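You operate a simulated robot arm through the tools that you are given. There is no shell and no other tool.

The job below is to be done with a simulated two-armed robot. You get a single attempt, and the scene is never put back.

## Task
Stop pump and blower, run the pile down, shut the yellow lever and turn the main switch off.
Fine: all the way down, pile switch back at 0, main switch last.

It is judged by the outcome, as a careful person would: the job done as asked, and still so three seconds after it is handed in. It fails if anything else is knocked over, pushed out of place, dropped, spilled or broken.

## Robot
Two 6-joint arms with two-finger parallel grippers on one trunk that stands fixed in place. Base frame: the origin is at the foot of the trunk, x ahead of it, y to its left, z up. Lengths are in mm, angles in degrees, forces in N, time in s.
The left shoulder is at [60, 187, 1297], the right one opposite. With the tool pointing down near the work surface each hand reaches from about 100 to 560 mm from the base axis, measured 20 degrees to its own side. Payload 1.57 kg a hand.
Tool frame (each hand has its own): the origin (TCP) lies between the finger pads and is the grasp point; the fingertips stand 30 mm ahead of it; z points along the fingers, y is the line along which they close. The gripper opens to 110 mm. The fingers are 24 mm wide and 12 mm thick; the gripper's body (48 by 112 mm) begins 78 mm behind the TCP.
Orientation is told as [roll, pitch, yaw] about the base's x, y, z axes, in that order, counted from this pose: with the fingers straight down and closing along the base's y, the tool's x points along the base's -x, its y along +y and its z along -z.

## Interface
- The arms move only by the tool servo_tool. It takes "left_motion", "right_motion" or both (then of equal length, played together; a hand with none holds still); each is a list of rows, each a list of 7 numbers: the finger opening in mm, from 0 to 110, then the shift along the base's x, y, z in mm, then the turn, a rotation vector about the base's x, y, z in degrees. In form: [[claw, dx, dy, dz, rx, ry, rz], ...]. A call has 1 to 20 rows; each row is the pose to reach, as a shift and turn from the pose commanded when the call began. Rows are played at 5 a second. More than 50 mm and 8.6 degrees between two rows, or a gripper value outside its range, and nothing of the call is played. Where a pose cannot be reached the arm comes as near as it can. A force on the tool above 50 N (or 10 N above the force at the start of the call, whichever is more), or a blocked arm, ends the call early, and 0.2 s more pass. The fingers move at their own pace (about 153 mm/s each) and stop on an object; they squeeze with about 22 N. The grip force told is the motor's: it shows also when the fingers shut on nothing. Time passes only in rows, and 0.2 s behind the last, so rows that repeat a pose let the fingers close. The reply holds the time, the measured pose of the TCP, the force on the tool along the base axes, the opening and the grip force, in the units named above and with some noise, with the torque about the TCP (base axes, N m) and any sound that the robot's microphone picked up.
- Cameras (640 x 400 px; columns grow to the right, rows downward): "scene" is now at [27, -2.7, 1841.3]; the picture's right is [0.01, -1.00, 0.00], its down [-0.68, -0.01, -0.73] and it looks along [0.73, 0.01, -0.68] (base axes); focal length 290 px, centre (320, 200). "left" rides on the left gripper at [70, -16, -141] in its tool frame; the picture's right is [0.23, 0.97, 0.00], its down [-0.85, 0.20, -0.48] and it looks along [-0.47, 0.11, 0.88] (tool axes); focal length 222 px, centre (320, 200). "right" rides on the right gripper at [70, 16, -141] in its tool frame; the picture's right is [-0.23, 0.97, 0.00], its down [-0.86, -0.20, -0.48] and it looks along [-0.47, -0.11, 0.88] (tool axes); focal length 222 px, centre (320, 200). There is no depth. A picture from a camera that has moved, and an enlarged one, comes with that camera's place and axes in the base frame and with its lens. The place of the scene camera against the robot may be out by one fixed shift of up to 12 mm in any direction.
- capture(camera): a new picture of that camera. The clock stands still meanwhile.
- move_column(by): slides the trunk up (or, below 0, down) by that many mm; the arms and the scene camera ride with it, the base frame stays. It gives what a move gives, with no picture.
- pan_tilt(pan, tilt): turns the head with the scene camera to pan (to the left, within 86 degrees either way) and tilt (down, from -29 to 69), counted from straight ahead of the robot. It gives what a move gives.
- enlarge(camera, box): a new picture of the part [left, top, right, bottom] of that camera's present view, enlarged. The clock stands still meanwhile.
- sign_off(): hands the job in; it is judged then, once.

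Places have to be worked out from the pictures, the camera data and where the tool is seen. Open the grippers and draw the arms clear of the work before you hand the job in, unless the task says otherwise.

The tools are called as name(argument=value, ...) on one line, values as JSON. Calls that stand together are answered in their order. servo_tool: Moves the arms, as the interface text tells. Its arguments: {"type":"object","properties":{"left_motion":{"type":"array","items":{"type":"array","items":{"type":"number"}}},"right_motion":{"type":"array","items":{"type":"array","items":{"type":"number"}}}},"required":[]} The other tools are called the same way: move_column (by) slides the trunk up or down; pan_tilt (pan, tilt) turns the head that bears the scene camera; capture (camera) takes a picture; enlarge (camera, box) takes an enlarged picture of a part of a camera's view; sign_off () hands the job in.

At the start:

```text
time: 0.0
left_tcp_pos: [341.4, 37.5, 1520.9]
left_ee_rot: [0.0, -0.1, 0.0]
left_wrist_force: [-0.4, -0.1, 0.1]
left_moment: [0.0, 0.0, 0.01]
left_width: 109.7
left_gripper_force: 0.1
right_tcp_pos: [295.3, -278.1, 1568.7]
right_ee_rot: [-0.1, 0.0, 0.0]
right_wrist_force: [-0.2, 0.5, -0.1]
right_moment: [-0.05, -0.02, 0.01]
right_width: 110.1
right_gripper_force: 0.1
trunk travel left (down, up): [-925.0, 65.0]
head pan, tilt: [0.8, 43.1]
```

scene: 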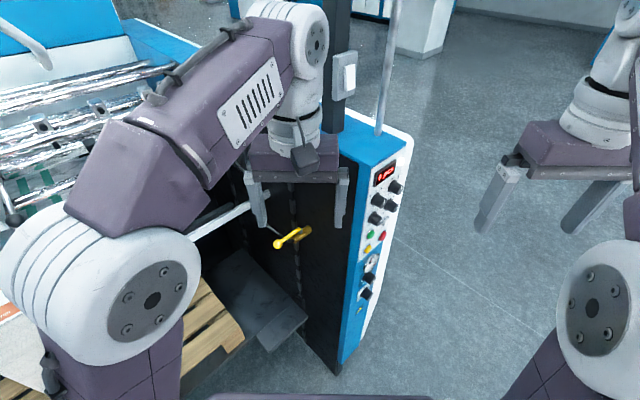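
right: 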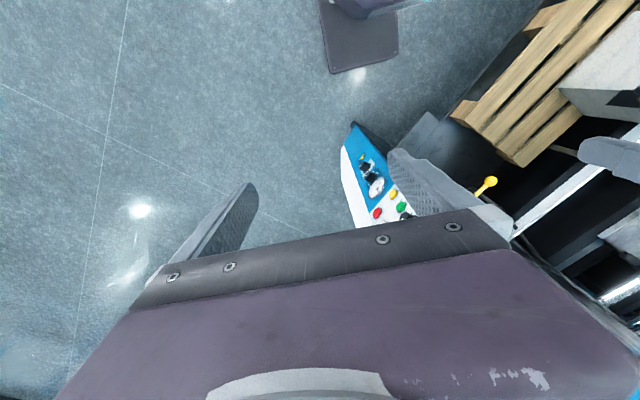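
left: 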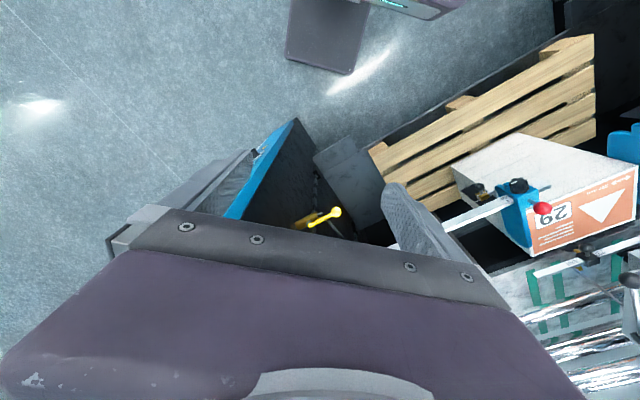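

I can see a blue-and-white control panel with knobs and buttons on the near side of a machine, and a yellow lever next to it. First I'll enlarge the panel and the lever.

enlarge(camera="scene", box=[320, 130, 430, 340])

enlarge(camera="scene", box=[200, 170, 400, 340])

enlarge(camera="right", box=[320, 100, 520, 260])

enlarge(camera="left", box=[220, 100, 640, 300])

```text
1.90 times, centred on (375, 235) of scene
camera zoom: at [27.0, -2.7, 1841.3], right [0.01, -1.0, 0.0], down [-0.68, -0.01, -0.73], along [0.73, 0.01, -0.68], focal length 552 px, centre (215, 133)
```

zoom: 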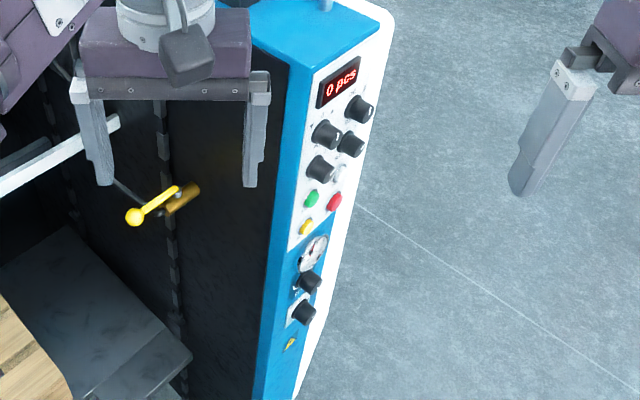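

```text
2.35 times, centred on (300, 255) of scene
camera zoom: at [27.0, -2.7, 1841.3], right [0.01, -1.0, 0.0], down [-0.68, -0.01, -0.73], along [0.73, 0.01, -0.68], focal length 682 px, centre (367, 71)
```

zoom: 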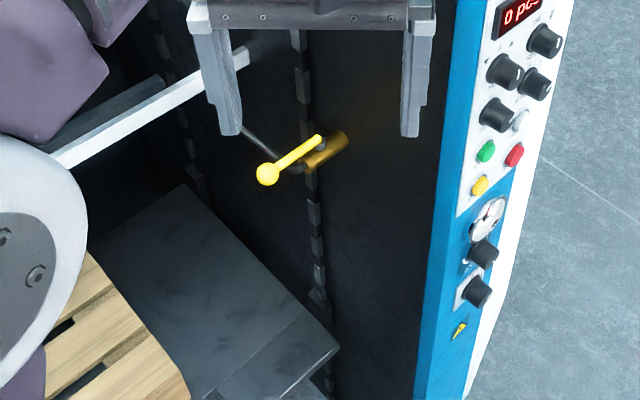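

```text
2.50 times, centred on (420, 180) of right
camera zoom: at [225.2, -263.4, 1710.9], right [0.23, 0.97, 0.0], down [0.86, -0.2, 0.48], along [0.47, -0.11, -0.88], focal length 555 px, centre (70, 250)
```

zoom: 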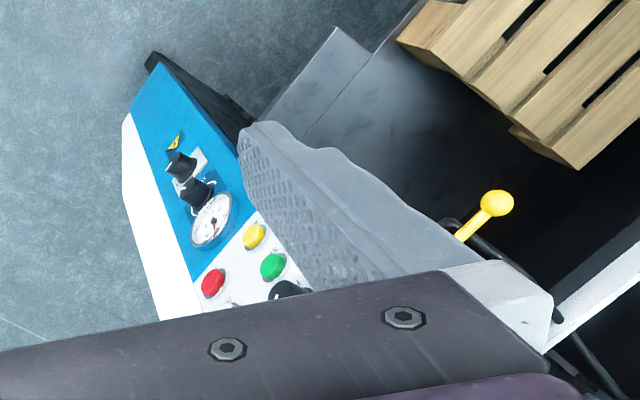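

```text
1.52 times, centred on (430, 200) of left
camera zoom: at [271.9, 20.3, 1666.1], right [-0.23, 0.97, 0.0], down [0.85, 0.2, 0.48], along [0.47, 0.11, -0.88], focal length 338 px, centre (152, 200)
```

zoom: 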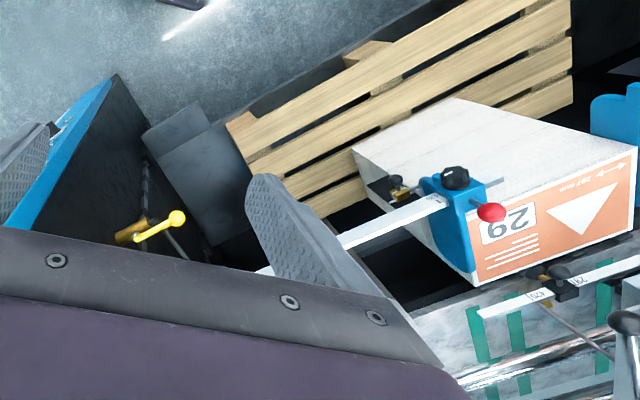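

The panel works out at about x 560–590, y −160 to −185, z 1075–1175. I'll turn the head for a wider look around before moving anything.

pan_tilt(pan=-12, tilt=50)

capture(camera="scene")

pan_tilt(pan=45, tilt=45)

capture(camera="scene")

pan_tilt(pan=0, tilt=15)

capture(camera="scene")

```text
time: 0.8
left_tcp_pos: [341.7, 38.1, 1524.5]
left_ee_rot: [0.0, 0.1, -0.1]
left_wrist_force: [-0.8, 0.4, -0.2]
left_moment: [0.02, 0.03, -0.03]
left_width: 110.1
left_gripper_force: 0.1
right_tcp_pos: [295.3, -277.8, 1569.2]
right_ee_rot: [0.0, 0.0, -0.1]
right_wrist_force: [-0.1, -0.1, -0.2]
right_moment: [0.0, -0.01, 0.02]
right_width: 110.0
right_gripper_force: 0.1
trunk travel left (down, up): [-925.0, 65.0]
head pan, tilt: [-12.0, 50.0]
```

```text
taken
camera scene: at [19.5, -20.0, 1831.6], right [-0.21, -0.98, 0.0], down [-0.75, 0.16, -0.64], along [0.63, -0.13, -0.77], focal length 290 px, centre (320, 200)
```

scene: 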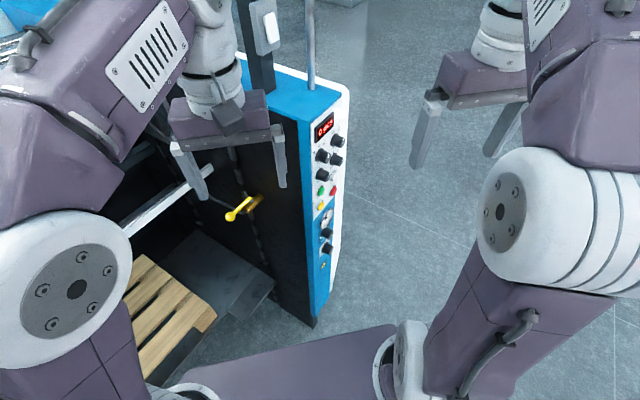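

```text
time: 2.0
left_tcp_pos: [341.7, 37.7, 1522.9]
left_ee_rot: [0.0, 0.0, -0.1]
left_wrist_force: [0.0, 0.2, 0.0]
left_moment: [0.03, 0.02, 0.0]
left_width: 110.0
left_gripper_force: 0.0
right_tcp_pos: [295.8, -280.2, 1568.6]
right_ee_rot: [0.1, 0.0, 0.0]
right_wrist_force: [0.3, -0.8, 0.9]
right_moment: [0.01, -0.01, 0.01]
right_width: 110.0
right_gripper_force: 0.1
trunk travel left (down, up): [-925.0, 65.0]
head pan, tilt: [45.0, 45.0]
```

```text
taken
camera scene: at [1.8, 53.4, 1838.5], right [0.71, -0.71, 0.0], down [-0.5, -0.5, -0.71], along [0.5, 0.5, -0.71], focal length 290 px, centre (320, 200)
```

scene: 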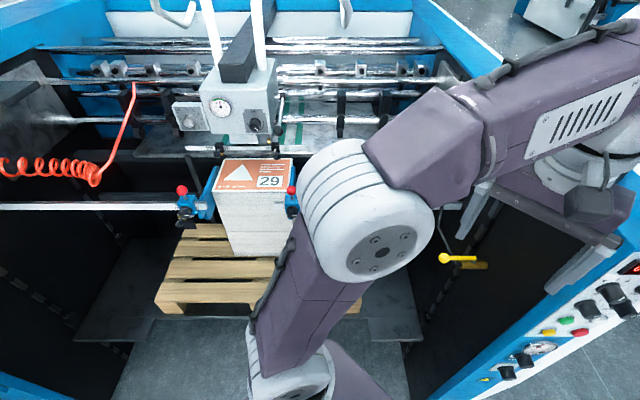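

```text
time: 3.1
left_tcp_pos: [341.9, 38.4, 1523.9]
left_ee_rot: [0.0, 0.0, 0.1]
left_wrist_force: [-0.2, 0.4, -0.6]
left_moment: [-0.01, 0.01, 0.01]
left_width: 110.1
left_gripper_force: 0.0
right_tcp_pos: [295.0, -278.9, 1569.0]
right_ee_rot: [0.0, -0.1, 0.0]
right_wrist_force: [-0.8, 0.3, -0.5]
right_moment: [0.0, -0.03, -0.04]
right_width: 110.0
right_gripper_force: 0.1
trunk travel left (down, up): [-925.0, 65.0]
head pan, tilt: [0.0, 15.0]
```

```text
taken
camera scene: at [37.5, -3.8, 1885.2], right [0.0, -1.0, 0.0], down [-0.26, 0.0, -0.97], along [0.97, 0.0, -0.26], focal length 290 px, centre (320, 200)
```

scene: 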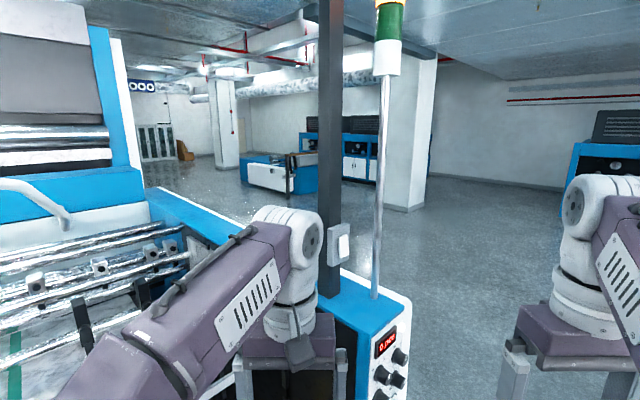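

The machine appears turned about 45° to the robot, with its front facing roughly (−x, −y). The panel is on the right column, and the yellow lever sits on the inner wall about 200 mm behind the front. The arms are clear of the front plane, so I'll lower the trunk in steps to bring the camera level with the panel.

move_column(by=-200)

pan_tilt(pan=-10, tilt=40)

capture(camera="scene")

enlarge(camera="scene", box=[270, 100, 400, 340])

capture(camera="right")

capture(camera="left")

```text
time: 5.3
left_tcp_pos: [343.2, 38.5, 1323.3]
left_ee_rot: [0.1, 0.0, 0.0]
left_wrist_force: [-0.9, 0.5, -0.5]
left_moment: [-0.04, -0.03, -0.01]
left_width: 109.9
left_gripper_force: 0.1
right_tcp_pos: [295.2, -279.0, 1369.7]
right_ee_rot: [0.1, 0.1, -0.1]
right_wrist_force: [0.2, 0.3, -0.4]
right_moment: [-0.04, 0.0, 0.01]
right_width: 110.0
right_gripper_force: 0.2
trunk travel left (down, up): [-725.0, 265.0]
head pan, tilt: [0.0, 15.0]
```

```text
time: 6.2
left_tcp_pos: [340.8, 37.1, 1322.9]
left_ee_rot: [0.0, -0.1, 0.0]
left_wrist_force: [-0.7, -0.1, -0.4]
left_moment: [0.01, 0.02, 0.02]
left_width: 110.2
left_gripper_force: 0.0
right_tcp_pos: [295.8, -279.0, 1368.5]
right_ee_rot: [0.0, 0.0, 0.1]
right_wrist_force: [0.5, 0.3, 0.1]
right_moment: [0.04, -0.03, -0.01]
right_width: 110.1
right_gripper_force: 0.1
trunk travel left (down, up): [-725.0, 265.0]
head pan, tilt: [-10.0, 40.0]
```

```text
taken
camera scene: at [28.0, -18.6, 1645.8], right [-0.17, -0.98, 0.0], down [-0.63, 0.11, -0.77], along [0.76, -0.13, -0.64], focal length 290 px, centre (320, 200)
```

scene: 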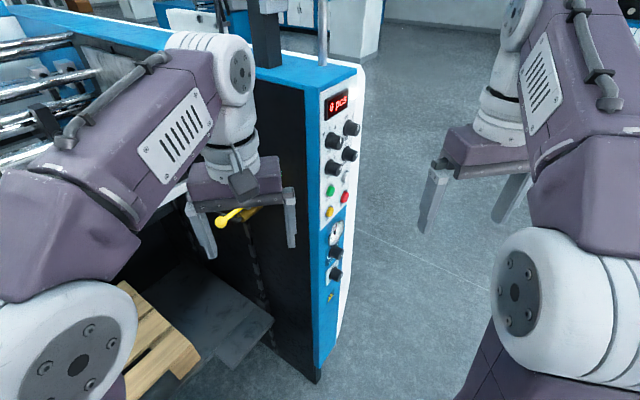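

```text
1.67 times, centred on (335, 220) of scene
camera zoom: at [28.0, -18.6, 1645.8], right [-0.17, -0.98, 0.0], down [-0.63, 0.11, -0.77], along [0.76, -0.13, -0.64], focal length 483 px, centre (295, 167)
```

zoom: 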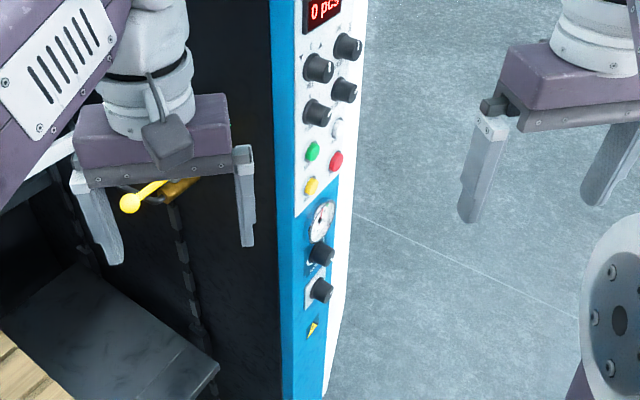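

```text
taken
camera right: at [225.2, -263.4, 1510.9], right [0.23, 0.97, 0.0], down [0.86, -0.2, 0.48], along [0.47, -0.11, -0.88], focal length 222 px, centre (320, 200)
```

right: 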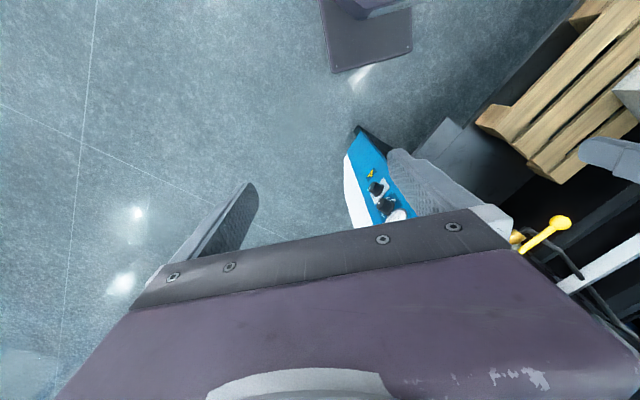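

```text
taken
camera left: at [272.0, 20.3, 1466.0], right [-0.23, 0.97, 0.0], down [0.85, 0.2, 0.48], along [0.47, 0.11, -0.88], focal length 222 px, centre (320, 200)
```

left: 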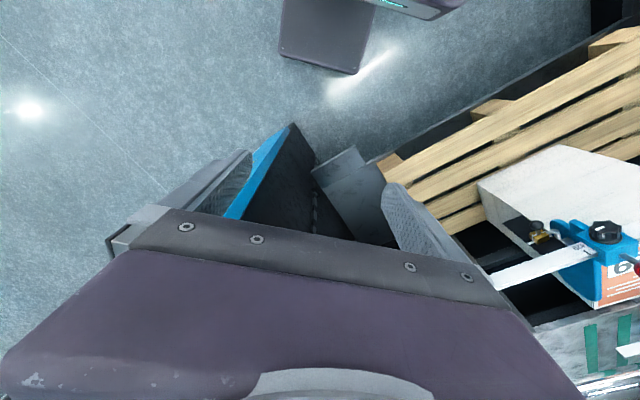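

The enlarged view may be re-rendered at higher resolution, so I'll zoom tightly on the panel rows to try to read the labels.

enlarge(camera="scene", box=[315, 80, 375, 180])

enlarge(camera="scene", box=[310, 170, 370, 230])

enlarge(camera="scene", box=[310, 220, 370, 310])

enlarge(camera="scene", box=[200, 180, 300, 260])

```text
4.00 times, centred on (345, 130) of scene
camera zoom: at [28.0, -18.6, 1645.8], right [-0.17, -0.98, 0.0], down [-0.63, 0.11, -0.77], along [0.76, -0.13, -0.64], focal length 1160 px, centre (220, 480)
```

zoom: 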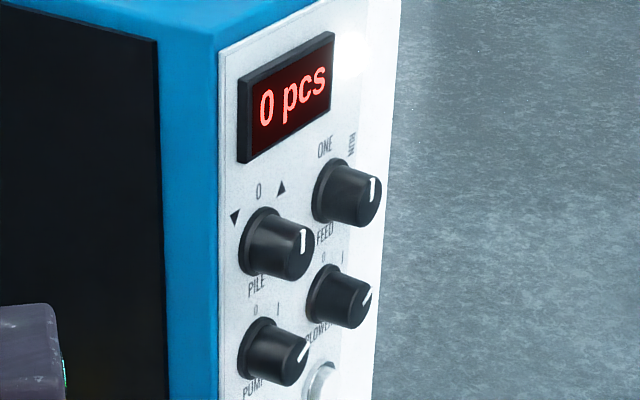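

```text
6.67 times, centred on (340, 200) of scene
camera zoom: at [28.0, -18.6, 1645.8], right [-0.17, -0.98, 0.0], down [-0.63, 0.11, -0.77], along [0.76, -0.13, -0.64], focal length 1933 px, centre (187, 200)
```

zoom: 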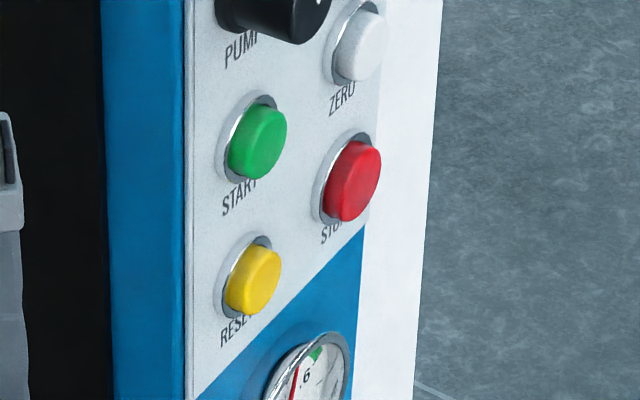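

```text
4.44 times, centred on (340, 265) of scene
camera zoom: at [28.0, -18.6, 1645.8], right [-0.17, -0.98, 0.0], down [-0.63, 0.11, -0.77], along [0.76, -0.13, -0.64], focal length 1289 px, centre (231, -89)
```

zoom: 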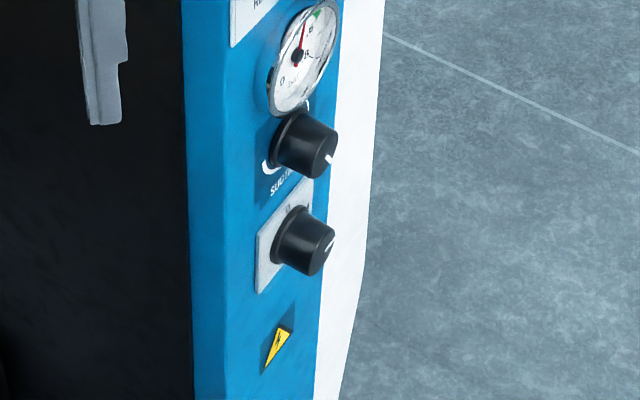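

```text
5.00 times, centred on (250, 220) of scene
camera zoom: at [28.0, -18.6, 1645.8], right [-0.17, -0.98, 0.0], down [-0.63, 0.11, -0.77], along [0.76, -0.13, -0.64], focal length 1450 px, centre (670, 100)
```

zoom: 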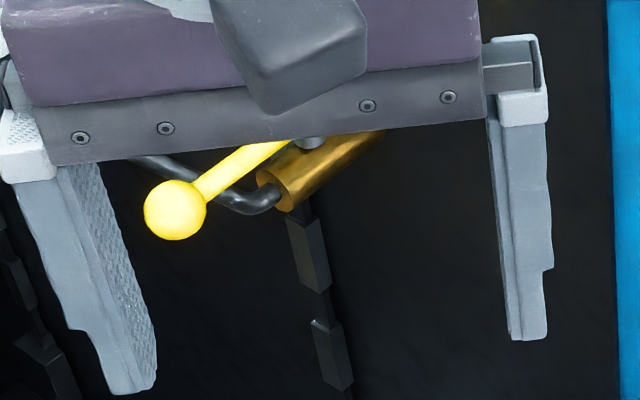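

The labels are readable: PILE (▼ 0 ▲) top left, FEED top right, PUMP and BLOWER (0/I, both at I), buttons ZERO, START, STOP and RESET, then the SUCTION knob, and the main switch on the grey plate at the bottom. The yellow handle lies in line with the brass valve body, so the valve is open. Next I'll bring the right hand around to point at the panel along (0.7, 0.7, 0) from about 240 mm away, so its camera sees the panel head-on.

servo_tool(right_motion=[[110, 8, -4, -17, 2.71, -6.53, 2.71], [110, 16, -8, -34, 5.42, -13.06, 5.42], [110, 24, -12, -51, 8.13, -19.59, 8.13], [110, 32, -16, -68, 10.84, -26.12, 10.84], [110, 40, -20, -85, 13.55, -32.65, 13.55], [110, 48, -24, -102, 16.26, -39.18, 16.26], [110, 56, -28, -118, 18.97, -45.71, 18.97], [110, 64, -32, -135, 21.68, -52.24, 21.68], [110, 72, -36, -152, 24.39, -58.77, 24.39], [110, 80, -40, -169, 27.1, -65.3, 27.1], [110, 88, -44, -186, 29.81, -71.83, 29.81], [110, 96, -48, -203, 32.52, -78.36, 32.52], [110, 105, -51, -219, 35.2, -84.9, 35.2], [110, 105, -51, -219, 35.2, -84.9, 35.2]])

capture(camera="right")

capture(camera="scene")

```text
time: 9.2
left_tcp_pos: [340.4, 39.4, 1323.3]
left_ee_rot: [0.0, 0.0, 0.0]
left_wrist_force: [-0.6, -0.2, 0.3]
left_moment: [0.04, -0.01, 0.02]
left_width: 110.5
left_gripper_force: 0.0
right_tcp_pos: [403.1, -327.6, 1148.9]
right_ee_rot: [-127.3, -89.9, 172.4]
right_wrist_force: [0.2, 0.7, 0.1]
right_moment: [0.01, 0.03, -0.03]
right_width: 110.1
right_gripper_force: 0.0
trunk travel left (down, up): [-725.0, 265.0]
head pan, tilt: [-10.0, 40.0]
```

```text
taken
camera right: at [291.9, -416.8, 1079.8], right [-0.69, 0.69, 0.23], down [-0.2, -0.48, 0.85], along [0.7, 0.54, 0.47], focal length 222 px, centre (320, 200)
```

right: 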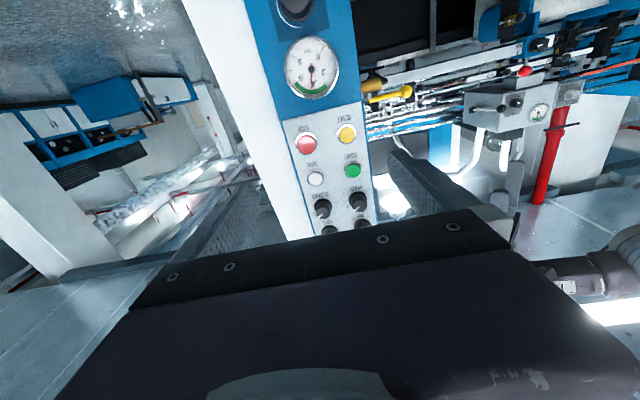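

```text
taken
camera scene: at [27.3, -17.9, 1645.8], right [-0.17, -0.98, 0.0], down [-0.63, 0.11, -0.77], along [0.75, -0.13, -0.64], focal length 290 px, centre (320, 200)
```

scene: 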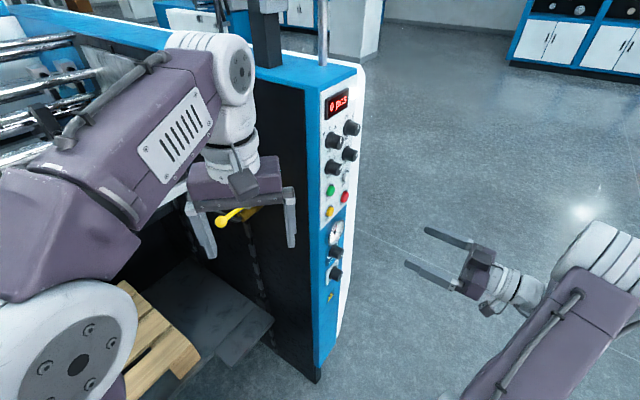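

The hand now faces the panel and the picture is upside-down, as expected. I'll enlarge the panel area for precise pixel positions.

enlarge(camera="right", box=[240, 0, 400, 100])

enlarge(camera="right", box=[240, 100, 440, 240])

enlarge(camera="right", box=[350, 60, 440, 120])

```text
4.00 times, centred on (320, 50) of right
camera zoom: at [291.9, -416.8, 1079.8], right [-0.69, 0.69, 0.23], down [-0.2, -0.48, 0.85], along [0.7, 0.54, 0.47], focal length 888 px, centre (320, 800)
```

zoom: 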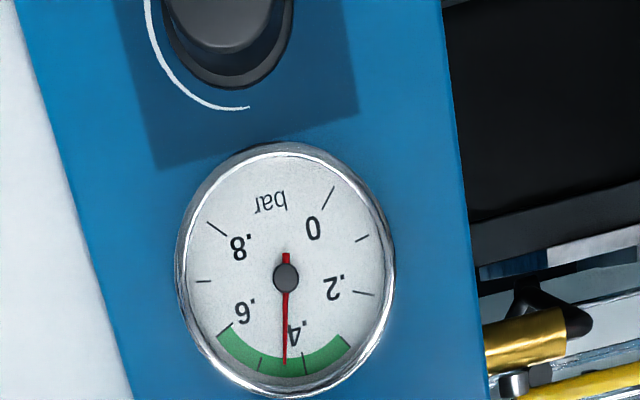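

```text
2.86 times, centred on (340, 170) of right
camera zoom: at [291.9, -416.8, 1079.8], right [-0.69, 0.69, 0.23], down [-0.2, -0.48, 0.85], along [0.7, 0.54, 0.47], focal length 635 px, centre (263, 286)
```

zoom: 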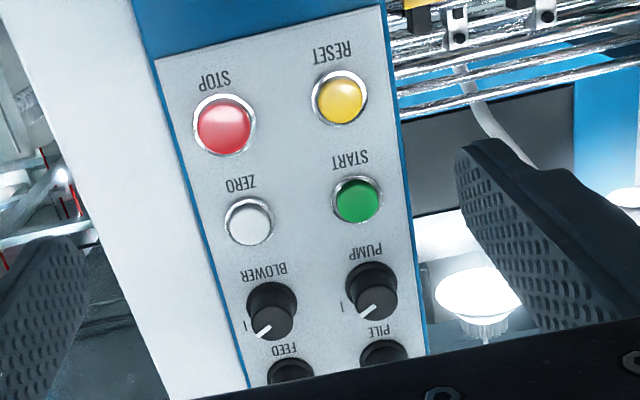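

```text
6.67 times, centred on (395, 90) of right
camera zoom: at [291.9, -416.8, 1079.8], right [-0.69, 0.69, 0.23], down [-0.2, -0.48, 0.85], along [0.7, 0.54, 0.47], focal length 1481 px, centre (-180, 933)
```

zoom: 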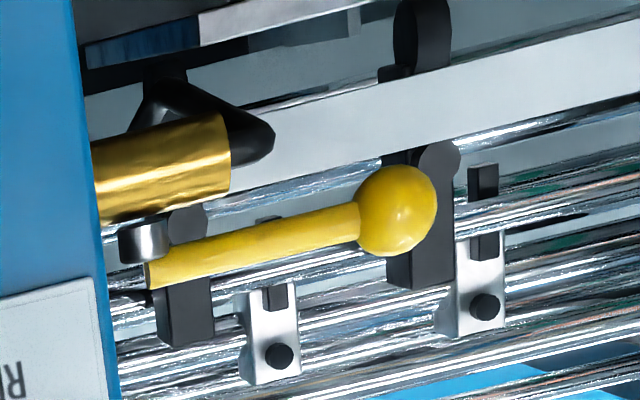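

The panel's normal is confirmed to be the (0.707, 0.707, 0) direction and the panel is vertical. I'll move the hand straight down 150 mm to get a stereo distance and to see the SUCTION and main switches.

servo_tool(right_motion=[[110, 0, 0, -40, 0, 0, 0], [110, 0, 0, -80, 0, 0, 0], [110, 0, 0, -120, 0, 0, 0], [110, 0, 0, -150, 0, 0, 0], [110, 0, 0, -150, 0, 0, 0]])

capture(camera="right")

enlarge(camera="right", box=[240, 60, 400, 160])

enlarge(camera="right", box=[240, 140, 400, 240])

enlarge(camera="right", box=[240, 0, 400, 100])

```text
time: 10.4
left_tcp_pos: [340.7, 38.4, 1323.4]
left_ee_rot: [0.1, 0.0, 0.0]
left_wrist_force: [-1.1, 0.5, 0.0]
left_moment: [-0.01, -0.02, -0.02]
left_width: 109.9
left_gripper_force: 0.0
right_tcp_pos: [400.6, -332.4, 997.1]
right_ee_rot: [-72.5, -89.9, 117.6]
right_wrist_force: [-0.8, 0.1, -0.7]
right_moment: [-0.04, 0.0, -0.01]
right_width: 110.0
right_gripper_force: 0.0
trunk travel left (down, up): [-725.0, 265.0]
head pan, tilt: [-10.0, 40.0]
```

```text
taken
camera right: at [289.0, -421.4, 928.1], right [-0.69, 0.69, 0.23], down [-0.2, -0.48, 0.86], along [0.7, 0.55, 0.47], focal length 222 px, centre (320, 200)
```

right: 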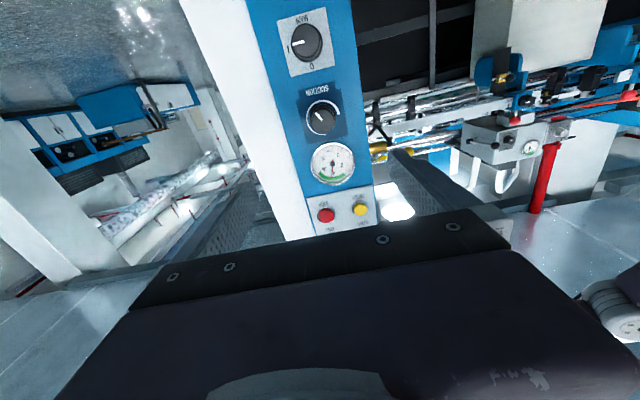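

```text
4.00 times, centred on (320, 110) of right
camera zoom: at [289.0, -421.4, 928.1], right [-0.69, 0.69, 0.23], down [-0.2, -0.48, 0.86], along [0.7, 0.55, 0.47], focal length 888 px, centre (320, 560)
```

zoom: 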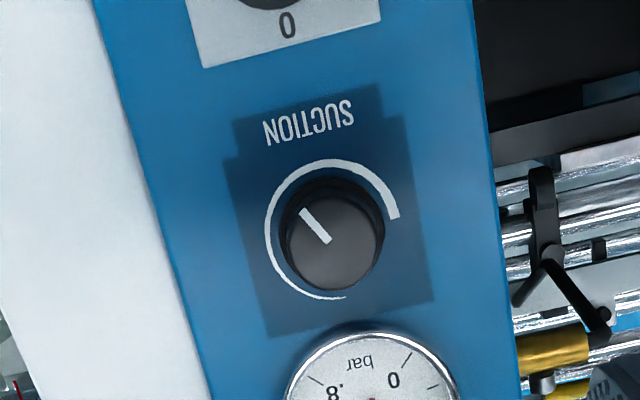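

```text
4.00 times, centred on (320, 190) of right
camera zoom: at [289.0, -421.4, 928.1], right [-0.69, 0.69, 0.23], down [-0.2, -0.48, 0.86], along [0.7, 0.55, 0.47], focal length 888 px, centre (320, 240)
```

zoom: 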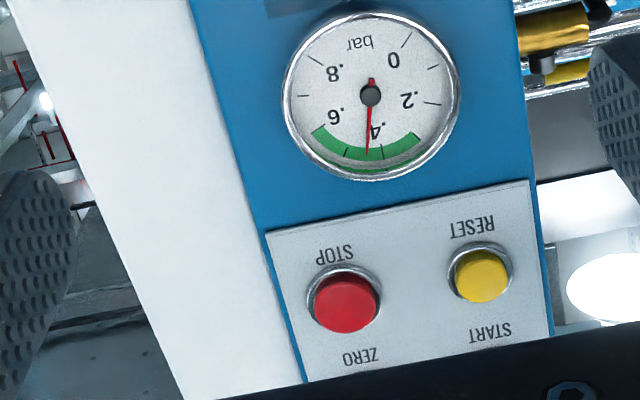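

```text
4.00 times, centred on (320, 50) of right
camera zoom: at [289.0, -421.4, 928.1], right [-0.69, 0.69, 0.23], down [-0.2, -0.48, 0.86], along [0.7, 0.55, 0.47], focal length 888 px, centre (320, 800)
```

zoom: 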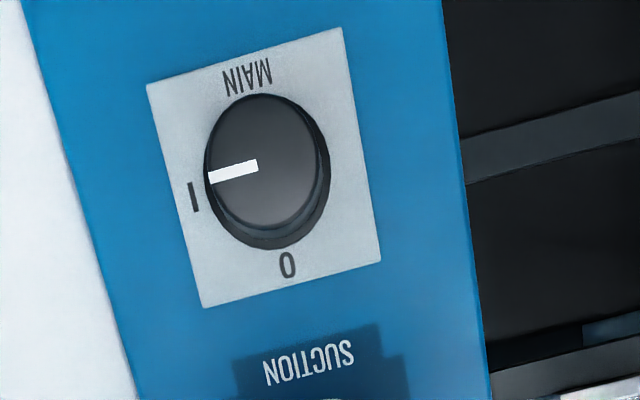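

Readings put the panel face near N≈298 along its normal. The knob columns are at H≈−477 and −546, with STOP and RESET at z≈1169, START and ZERO at z≈1232, and MAIN at z≈880 (currently at I, with 0 at the top). I'll raise the hand to view the upper knobs PUMP, BLOWER and PILE closely.

servo_tool(right_motion=[[110, 0, 0, 45, 0, 0, 0], [110, 0, 0, 90, 0, 0, 0], [110, 0, 0, 135, 0, 0, 0], [110, 0, 0, 180, 0, 0, 0], [110, 0, 0, 225, 0, 0, 0], [110, 0, 0, 260, 0, 0, 0], [110, 0, 0, 260, 0, 0, 0]])

capture(camera="right")

enlarge(camera="right", box=[240, 20, 400, 120])

enlarge(camera="right", box=[240, 120, 400, 220])

```text
time: 12.0
left_tcp_pos: [343.0, 37.9, 1323.4]
left_ee_rot: [-0.1, 0.0, 0.0]
left_wrist_force: [-0.2, -0.1, -0.2]
left_moment: [-0.01, -0.01, -0.01]
left_width: 110.1
left_gripper_force: 0.1
right_tcp_pos: [400.4, -332.7, 1260.5]
right_ee_rot: [-172.6, -89.9, -142.4]
right_wrist_force: [-1.0, -0.3, 0.2]
right_moment: [-0.02, 0.0, 0.02]
right_width: 109.8
right_gripper_force: 0.1
trunk travel left (down, up): [-725.0, 265.0]
head pan, tilt: [-10.0, 40.0]
```

```text
taken
camera right: at [287.9, -421.6, 1190.6], right [-0.69, 0.69, 0.23], down [-0.2, -0.48, 0.86], along [0.7, 0.54, 0.47], focal length 222 px, centre (320, 200)
```

right: 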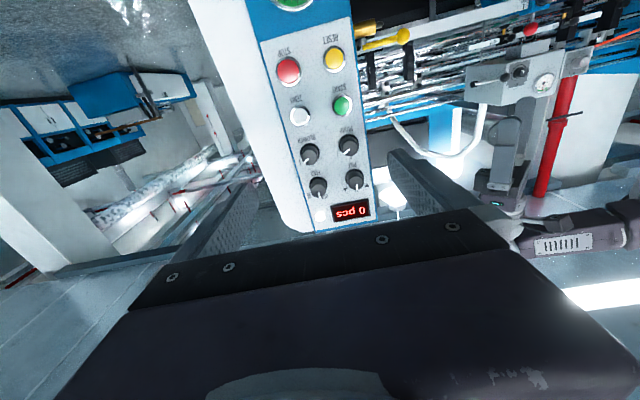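

```text
4.00 times, centred on (320, 70) of right
camera zoom: at [287.9, -421.6, 1190.6], right [-0.69, 0.69, 0.23], down [-0.2, -0.48, 0.86], along [0.7, 0.54, 0.47], focal length 888 px, centre (320, 720)
```

zoom: 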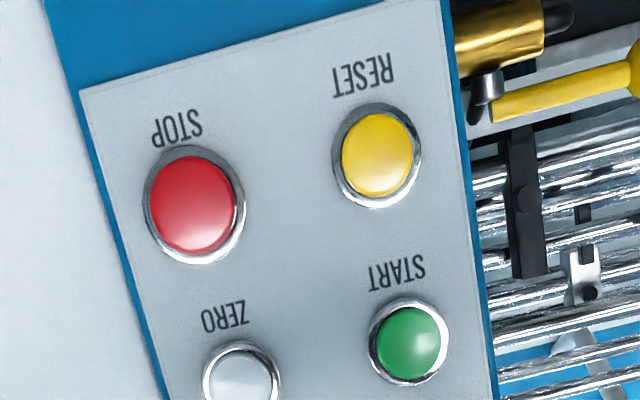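

```text
4.00 times, centred on (320, 170) of right
camera zoom: at [287.9, -421.6, 1190.6], right [-0.69, 0.69, 0.23], down [-0.2, -0.48, 0.86], along [0.7, 0.54, 0.47], focal length 888 px, centre (320, 320)
```

zoom: 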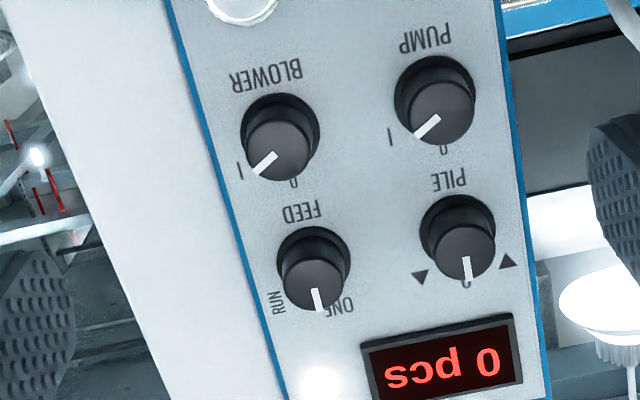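

Facing the panel, PUMP and BLOWER have 0 at the top and I about 60° clockwise; PILE has 0 at the top, ▼ left and ▲ right. I place PUMP at H≈−476, z≈1301, with its face at N≈270. I'll narrow the fingers and stop the hand about 45 mm in front of PUMP.

servo_tool(right_motion=[[54, 15, 27, 8, 0, 0, 0], [54, 30, 54, 16, 0, 0, 0], [54, 45, 80, 24, 0, 0, 0], [54, 60, 107, 32, 0, 0, 0], [54, 75.8, 134.2, 40, 0, 0, 0], [54, 75.8, 134.2, 40, 0, 0, 0]])

capture(camera="right")

enlarge(camera="right", box=[240, 140, 400, 240])

enlarge(camera="scene", box=[300, 80, 420, 200])

```text
time: 13.4
left_tcp_pos: [340.7, 37.7, 1324.0]
left_ee_rot: [-0.1, -0.1, 0.0]
left_wrist_force: [0.2, 0.3, -0.8]
left_moment: [0.0, 0.01, 0.01]
left_width: 110.0
left_gripper_force: 0.0
right_tcp_pos: [479.5, -196.2, 1300.9]
right_ee_rot: [171.9, -90.0, -126.9]
right_wrist_force: [0.1, -0.6, 0.0]
right_moment: [0.0, -0.01, -0.01]
right_width: 54.0
right_gripper_force: 0.1
trunk travel left (down, up): [-725.0, 265.0]
head pan, tilt: [-10.0, 40.0]
```

```text
taken
camera right: at [368.1, -284.5, 1231.4], right [-0.69, 0.69, 0.23], down [-0.2, -0.48, 0.85], along [0.7, 0.54, 0.47], focal length 222 px, centre (320, 200)
```

right: 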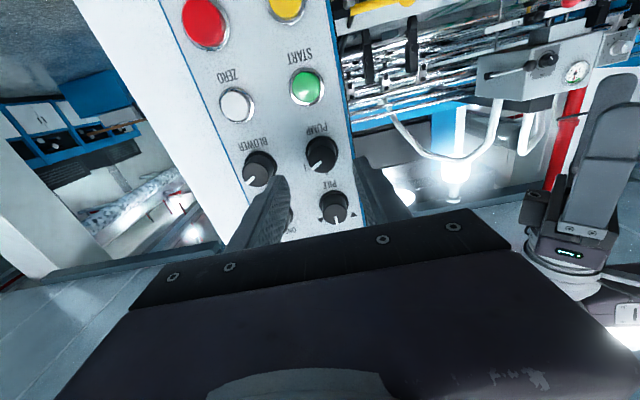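

```text
4.00 times, centred on (320, 190) of right
camera zoom: at [368.1, -284.5, 1231.4], right [-0.69, 0.69, 0.23], down [-0.2, -0.48, 0.85], along [0.7, 0.54, 0.47], focal length 888 px, centre (320, 240)
```

zoom: 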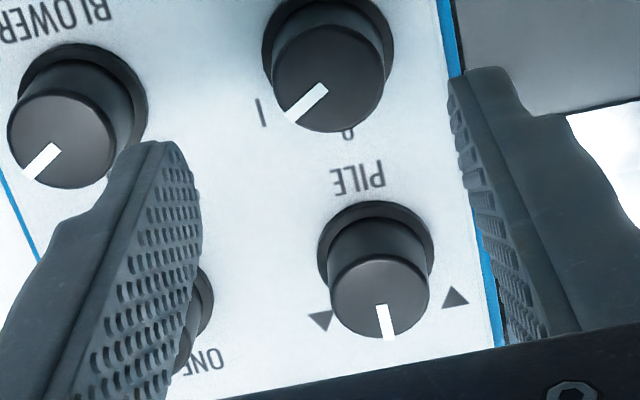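

```text
3.33 times, centred on (360, 140) of scene
camera zoom: at [27.7, -19.6, 1645.7], right [-0.17, -0.98, 0.0], down [-0.63, 0.11, -0.77], along [0.75, -0.13, -0.64], focal length 967 px, centre (187, 400)
```

zoom: 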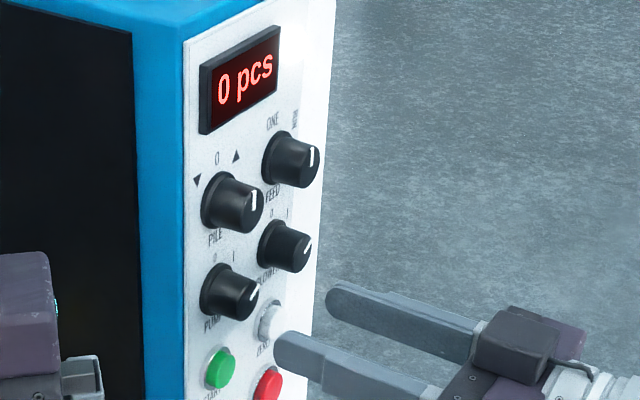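

The stereo fix agrees: PUMP face at N≈274, H≈−476, z≈1301.5, and the hand is centred on it. I'll advance 54 mm along the panel normal so the open fingers straddle the knob, then check.

servo_tool(right_motion=[[54, 9, 10, 0, 0, 0, 0], [54, 18, 20, 0, 0, 0, 0], [54, 27, 29, 0, 0, 0, 0], [54, 33, 35, 0, 0, 0, 0], [54, 37, 39, 0, 0, 0, 0], [54, 37, 39, 0, 0, 0, 0]])

capture(camera="right")

enlarge(camera="right", box=[240, 140, 400, 240])

enlarge(camera="scene", box=[300, 80, 420, 200])

```text
time: 14.8
left_tcp_pos: [341.6, 38.3, 1323.7]
left_ee_rot: [0.0, -0.1, 0.0]
left_wrist_force: [0.5, 0.2, -0.4]
left_moment: [0.02, 0.03, 0.05]
left_width: 109.8
left_gripper_force: 0.2
right_tcp_pos: [513.3, -154.9, 1299.6]
right_ee_rot: [-49.0, -90.0, 94.0]
right_wrist_force: [0.9, 0.2, 0.4]
right_moment: [-0.02, 0.03, 0.0]
right_width: 53.8
right_gripper_force: 0.1
trunk travel left (down, up): [-725.0, 265.0]
head pan, tilt: [-10.0, 40.0]
```

```text
taken
camera right: at [401.6, -245.2, 1230.3], right [-0.69, 0.69, 0.23], down [-0.2, -0.48, 0.86], along [0.7, 0.54, 0.47], focal length 222 px, centre (320, 200)
```

right: 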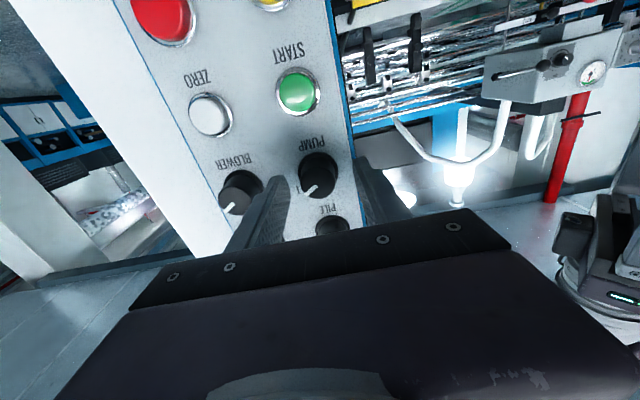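

```text
4.00 times, centred on (320, 190) of right
camera zoom: at [401.6, -245.2, 1230.3], right [-0.69, 0.69, 0.23], down [-0.2, -0.48, 0.86], along [0.7, 0.54, 0.47], focal length 888 px, centre (320, 240)
```

zoom: 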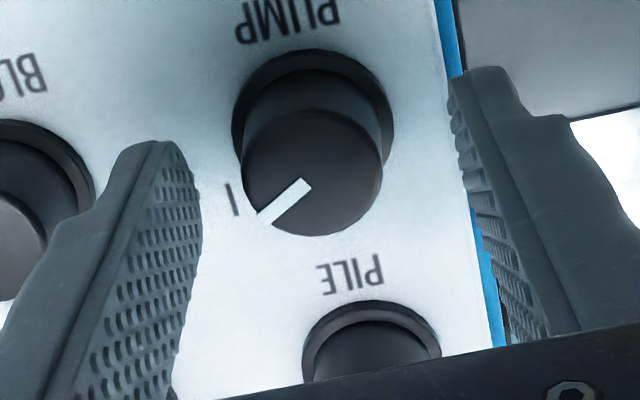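

```text
3.33 times, centred on (360, 140) of scene
camera zoom: at [28.0, -18.7, 1645.7], right [-0.17, -0.98, 0.0], down [-0.63, 0.11, -0.77], along [0.75, -0.13, -0.64], focal length 967 px, centre (187, 400)
```

zoom: 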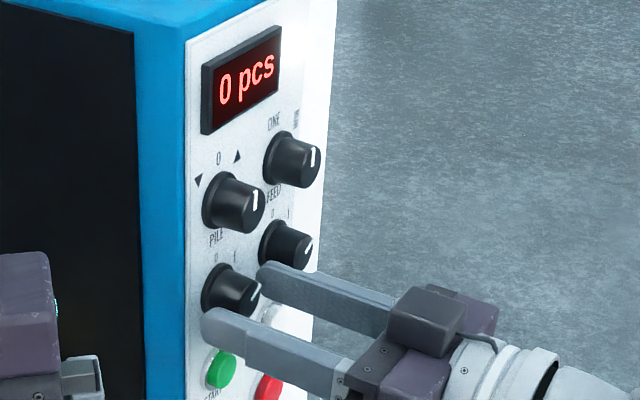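

The fingers straddle PUMP but sit about 2.5 mm to its left and 2 mm low. I'll correct that and then close on the knob.

servo_tool(right_motion=[[54, 1.8, -1.8, 1.9, 0, 0, 0], [54, 1.8, -1.8, 1.9, 0, 0, 0], [40, 1.8, -1.8, 1.9, 0, 0, 0], [30, 1.8, -1.8, 1.9, 0, 0, 0], [15, 1.8, -1.8, 1.9, 0, 0, 0], [15, 1.8, -1.8, 1.9, 0, 0, 0]])

enlarge(camera="right", box=[240, 140, 400, 240])

```text
time: 16.2
left_tcp_pos: [341.7, 39.2, 1323.4]
left_ee_rot: [-0.1, 0.0, 0.0]
left_wrist_force: [-0.1, -0.1, 0.4]
left_moment: [0.01, 0.01, -0.03]
left_width: 109.8
left_gripper_force: 0.1
right_tcp_pos: [513.5, -157.7, 1302.0]
right_ee_rot: [-40.2, -89.9, 85.2]
right_wrist_force: [-3.6, 2.4, -4.2]
right_moment: [-0.04, -0.03, 0.19]
right_width: 28.4
right_gripper_force: 38.3
trunk travel left (down, up): [-725.0, 265.0]
head pan, tilt: [-10.0, 40.0]
```

```text
4.00 times, centred on (320, 190) of right
camera zoom: at [402.4, -247.3, 1232.8], right [-0.69, 0.69, 0.23], down [-0.2, -0.48, 0.86], along [0.7, 0.55, 0.47], focal length 888 px, centre (320, 240)
```

zoom: 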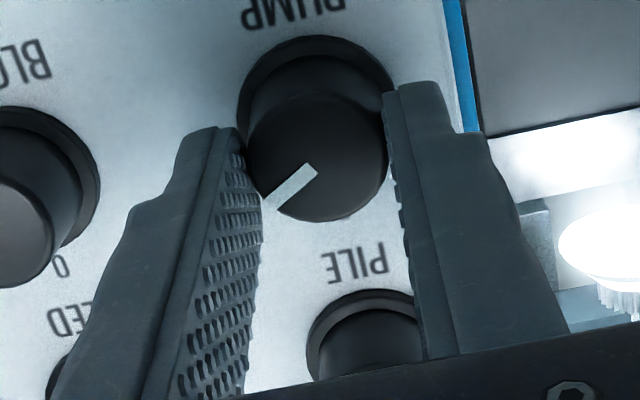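

PUMP is gripped at 28.4 mm with little side force. I'll turn it 60° counter-clockwise toward 0, which is negative rotation about the panel normal.

servo_tool(right_motion=[[15, 0, 0, 0, -5.3, -5.3, 0], [15, 0, 0, 0, -10.6, -10.6, 0], [15, 0, 0, 0, -15.9, -15.9, 0], [15, 0, 0, 0, -21.2, -21.2, 0], [15, 0, 0, 0, -26.5, -26.5, 0], [15, 0, 0, 0, -31.8, -31.8, 0], [15, 0, 0, 0, -37.1, -37.1, 0], [15, 0, 0, 0, -42.4, -42.4, 0], [15, 0, 0, 0, -42.4, -42.4, 0]])

capture(camera="right")

enlarge(camera="right", box=[240, 140, 400, 240])

enlarge(camera="scene", box=[300, 80, 420, 200])

```text
time: 17.5
left_tcp_pos: [340.7, 40.3, 1324.6]
left_ee_rot: [0.1, -0.1, 0.0]
left_wrist_force: [-0.1, -1.0, -0.1]
left_moment: [-0.01, 0.02, 0.01]
left_width: 109.9
left_gripper_force: 0.1
right_tcp_pos: [513.0, -157.3, 1303.3]
right_ee_rot: [-87.4, -52.5, 134.0]
right_wrist_force: [-5.9, 3.1, -3.3]
right_moment: [-0.23, 0.26, -0.12]
right_width: 28.3
right_gripper_force: 37.8
right hand out of reach, approached as far as the arm can: row 5, 6
trunk travel left (down, up): [-725.0, 265.0]
head pan, tilt: [-10.0, 40.0]
stopped in row 6 (right hand): the force on the tool passed its limit at 69 N (the readings are from after the stop); the commanded pose is now the measured one
```

```text
taken
camera right: at [435.4, -281.2, 1242.6], right [-0.67, 0.62, -0.41], down [-0.58, -0.08, 0.81], along [0.47, 0.78, 0.41], focal length 222 px, centre (320, 200)
```

right: 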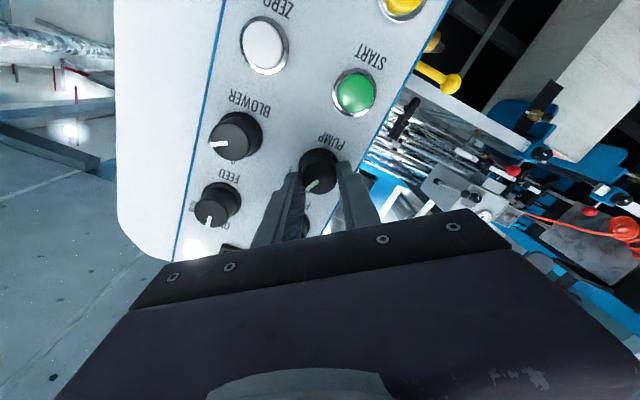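

```text
4.00 times, centred on (320, 190) of right
camera zoom: at [435.4, -281.2, 1242.6], right [-0.67, 0.62, -0.41], down [-0.58, -0.08, 0.81], along [0.47, 0.78, 0.41], focal length 888 px, centre (320, 240)
```

zoom: 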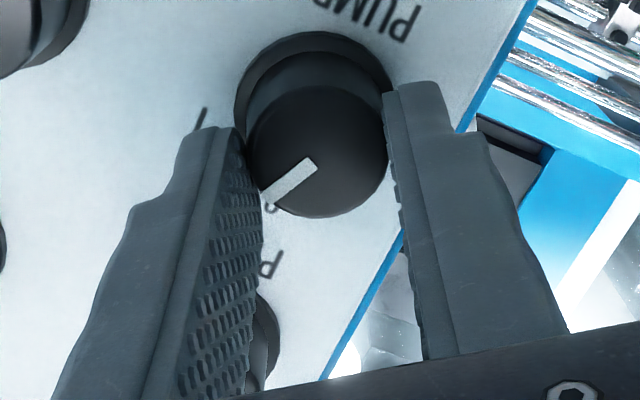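

```text
3.33 times, centred on (360, 140) of scene
camera zoom: at [26.5, -18.0, 1646.1], right [-0.17, -0.98, 0.0], down [-0.63, 0.11, -0.77], along [0.76, -0.13, -0.64], focal length 967 px, centre (187, 400)
```

zoom: 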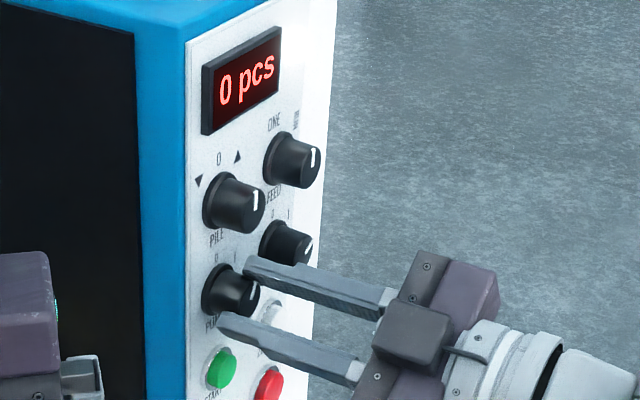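

The wrist hit its roll limit about 38° into the turn; the knob followed and is now about 20° short of 0. I'll open the fingers, roll the hand back the other way around the knob, and re-grip to finish.

servo_tool(right_motion=[[40, 0, 0, 0, 0, 0, 0], [46, 0, 0, 0, 0, 0, 0], [46, 0, 0, 0, 0.5, -0.5, -0.6], [46, 0.7, -0.7, -1, 1.13, -1.13, -1.34], [46, 0.7, -0.7, -1, 1.13, -1.13, -1.34]])

enlarge(camera="right", box=[240, 140, 400, 240])

```text
time: 18.7
left_tcp_pos: [341.8, 38.0, 1323.0]
left_ee_rot: [0.0, 0.0, 0.1]
left_wrist_force: [0.2, -0.2, -0.1]
left_moment: [0.0, -0.01, -0.01]
left_width: 110.2
left_gripper_force: 0.0
right_tcp_pos: [518.7, -159.5, 1309.8]
right_ee_rot: [-89.7, -52.7, 134.6]
right_wrist_force: [-1.1, 1.5, -3.2]
right_moment: [-0.09, 0.12, 0.06]
right_width: 49.4
right_gripper_force: 2.3
right hand out of reach, approached as far as the arm can: row 4, 5
trunk travel left (down, up): [-725.0, 265.0]
head pan, tilt: [-10.0, 40.0]
```

```text
4.00 times, centred on (320, 190) of right
camera zoom: at [438.9, -281.9, 1245.8], right [-0.64, 0.65, -0.41], down [-0.59, -0.08, 0.8], along [0.49, 0.76, 0.43], focal length 888 px, centre (320, 240)
```

zoom: 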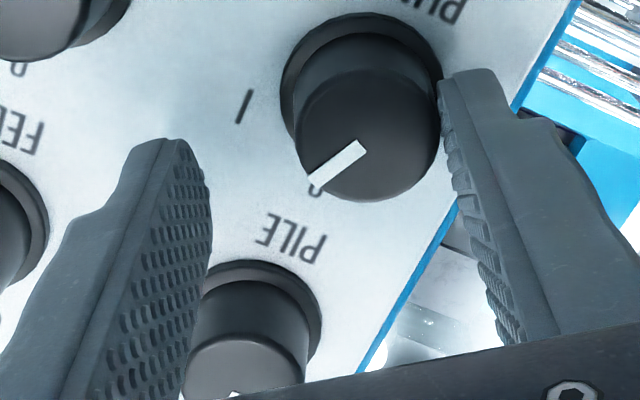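

The marker now looks close to 0, and one finger is lightly touching because the arm is at its limit. I'll roll the hand back to level around the knob and look again.

servo_tool(right_motion=[[50, 0, 0, 0, 5.37, 5.37, 0], [50, 0, 0, 0, 10.74, 10.74, 0], [50, 0, 0, 0, 16.1, 16.1, 0], [50, 0, 0, 0, 21.5, 21.5, 0], [50, 0, 0, 0, 26.7, 26.7, 0], [50, 0, 0, 0, 26.7, 26.7, 0]])

enlarge(camera="right", box=[240, 140, 400, 240])

enlarge(camera="scene", box=[320, 110, 380, 170])

```text
time: 20.1
left_tcp_pos: [341.6, 38.4, 1323.7]
left_ee_rot: [0.0, 0.0, 0.0]
left_wrist_force: [0.1, 0.4, 0.5]
left_moment: [-0.01, 0.0, 0.04]
left_width: 110.1
left_gripper_force: 0.1
right_tcp_pos: [519.2, -161.1, 1309.9]
right_ee_rot: [66.2, -89.5, -21.4]
right_wrist_force: [0.1, 0.0, -0.2]
right_moment: [-0.01, 0.01, 0.03]
right_width: 50.1
right_gripper_force: 0.0
trunk travel left (down, up): [-725.0, 265.0]
head pan, tilt: [-10.0, 40.0]
```

```text
4.00 times, centred on (320, 190) of right
camera zoom: at [406.3, -249.3, 1241.9], right [-0.68, 0.69, 0.23], down [-0.19, -0.48, 0.86], along [0.7, 0.54, 0.46], focal length 888 px, centre (320, 240)
```

zoom: 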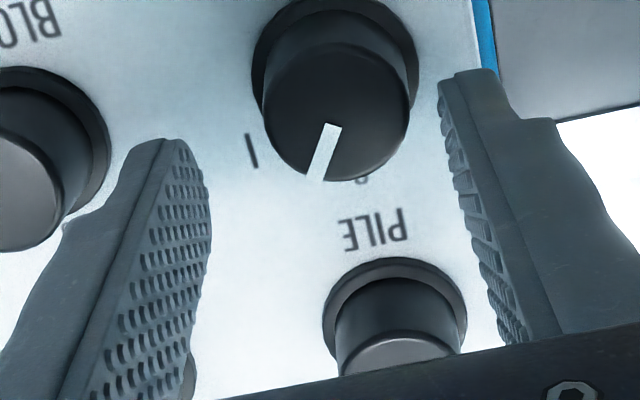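

```text
6.67 times, centred on (350, 140) of scene
camera zoom: at [28.1, -18.8, 1645.7], right [-0.17, -0.98, 0.0], down [-0.63, 0.11, -0.77], along [0.75, -0.13, -0.64], focal length 1933 px, centre (120, 600)
```

zoom: 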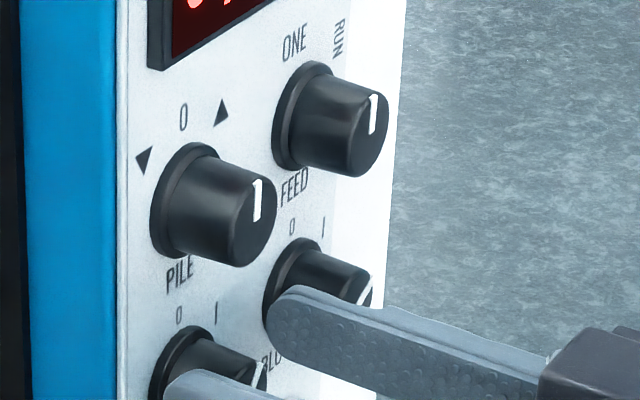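

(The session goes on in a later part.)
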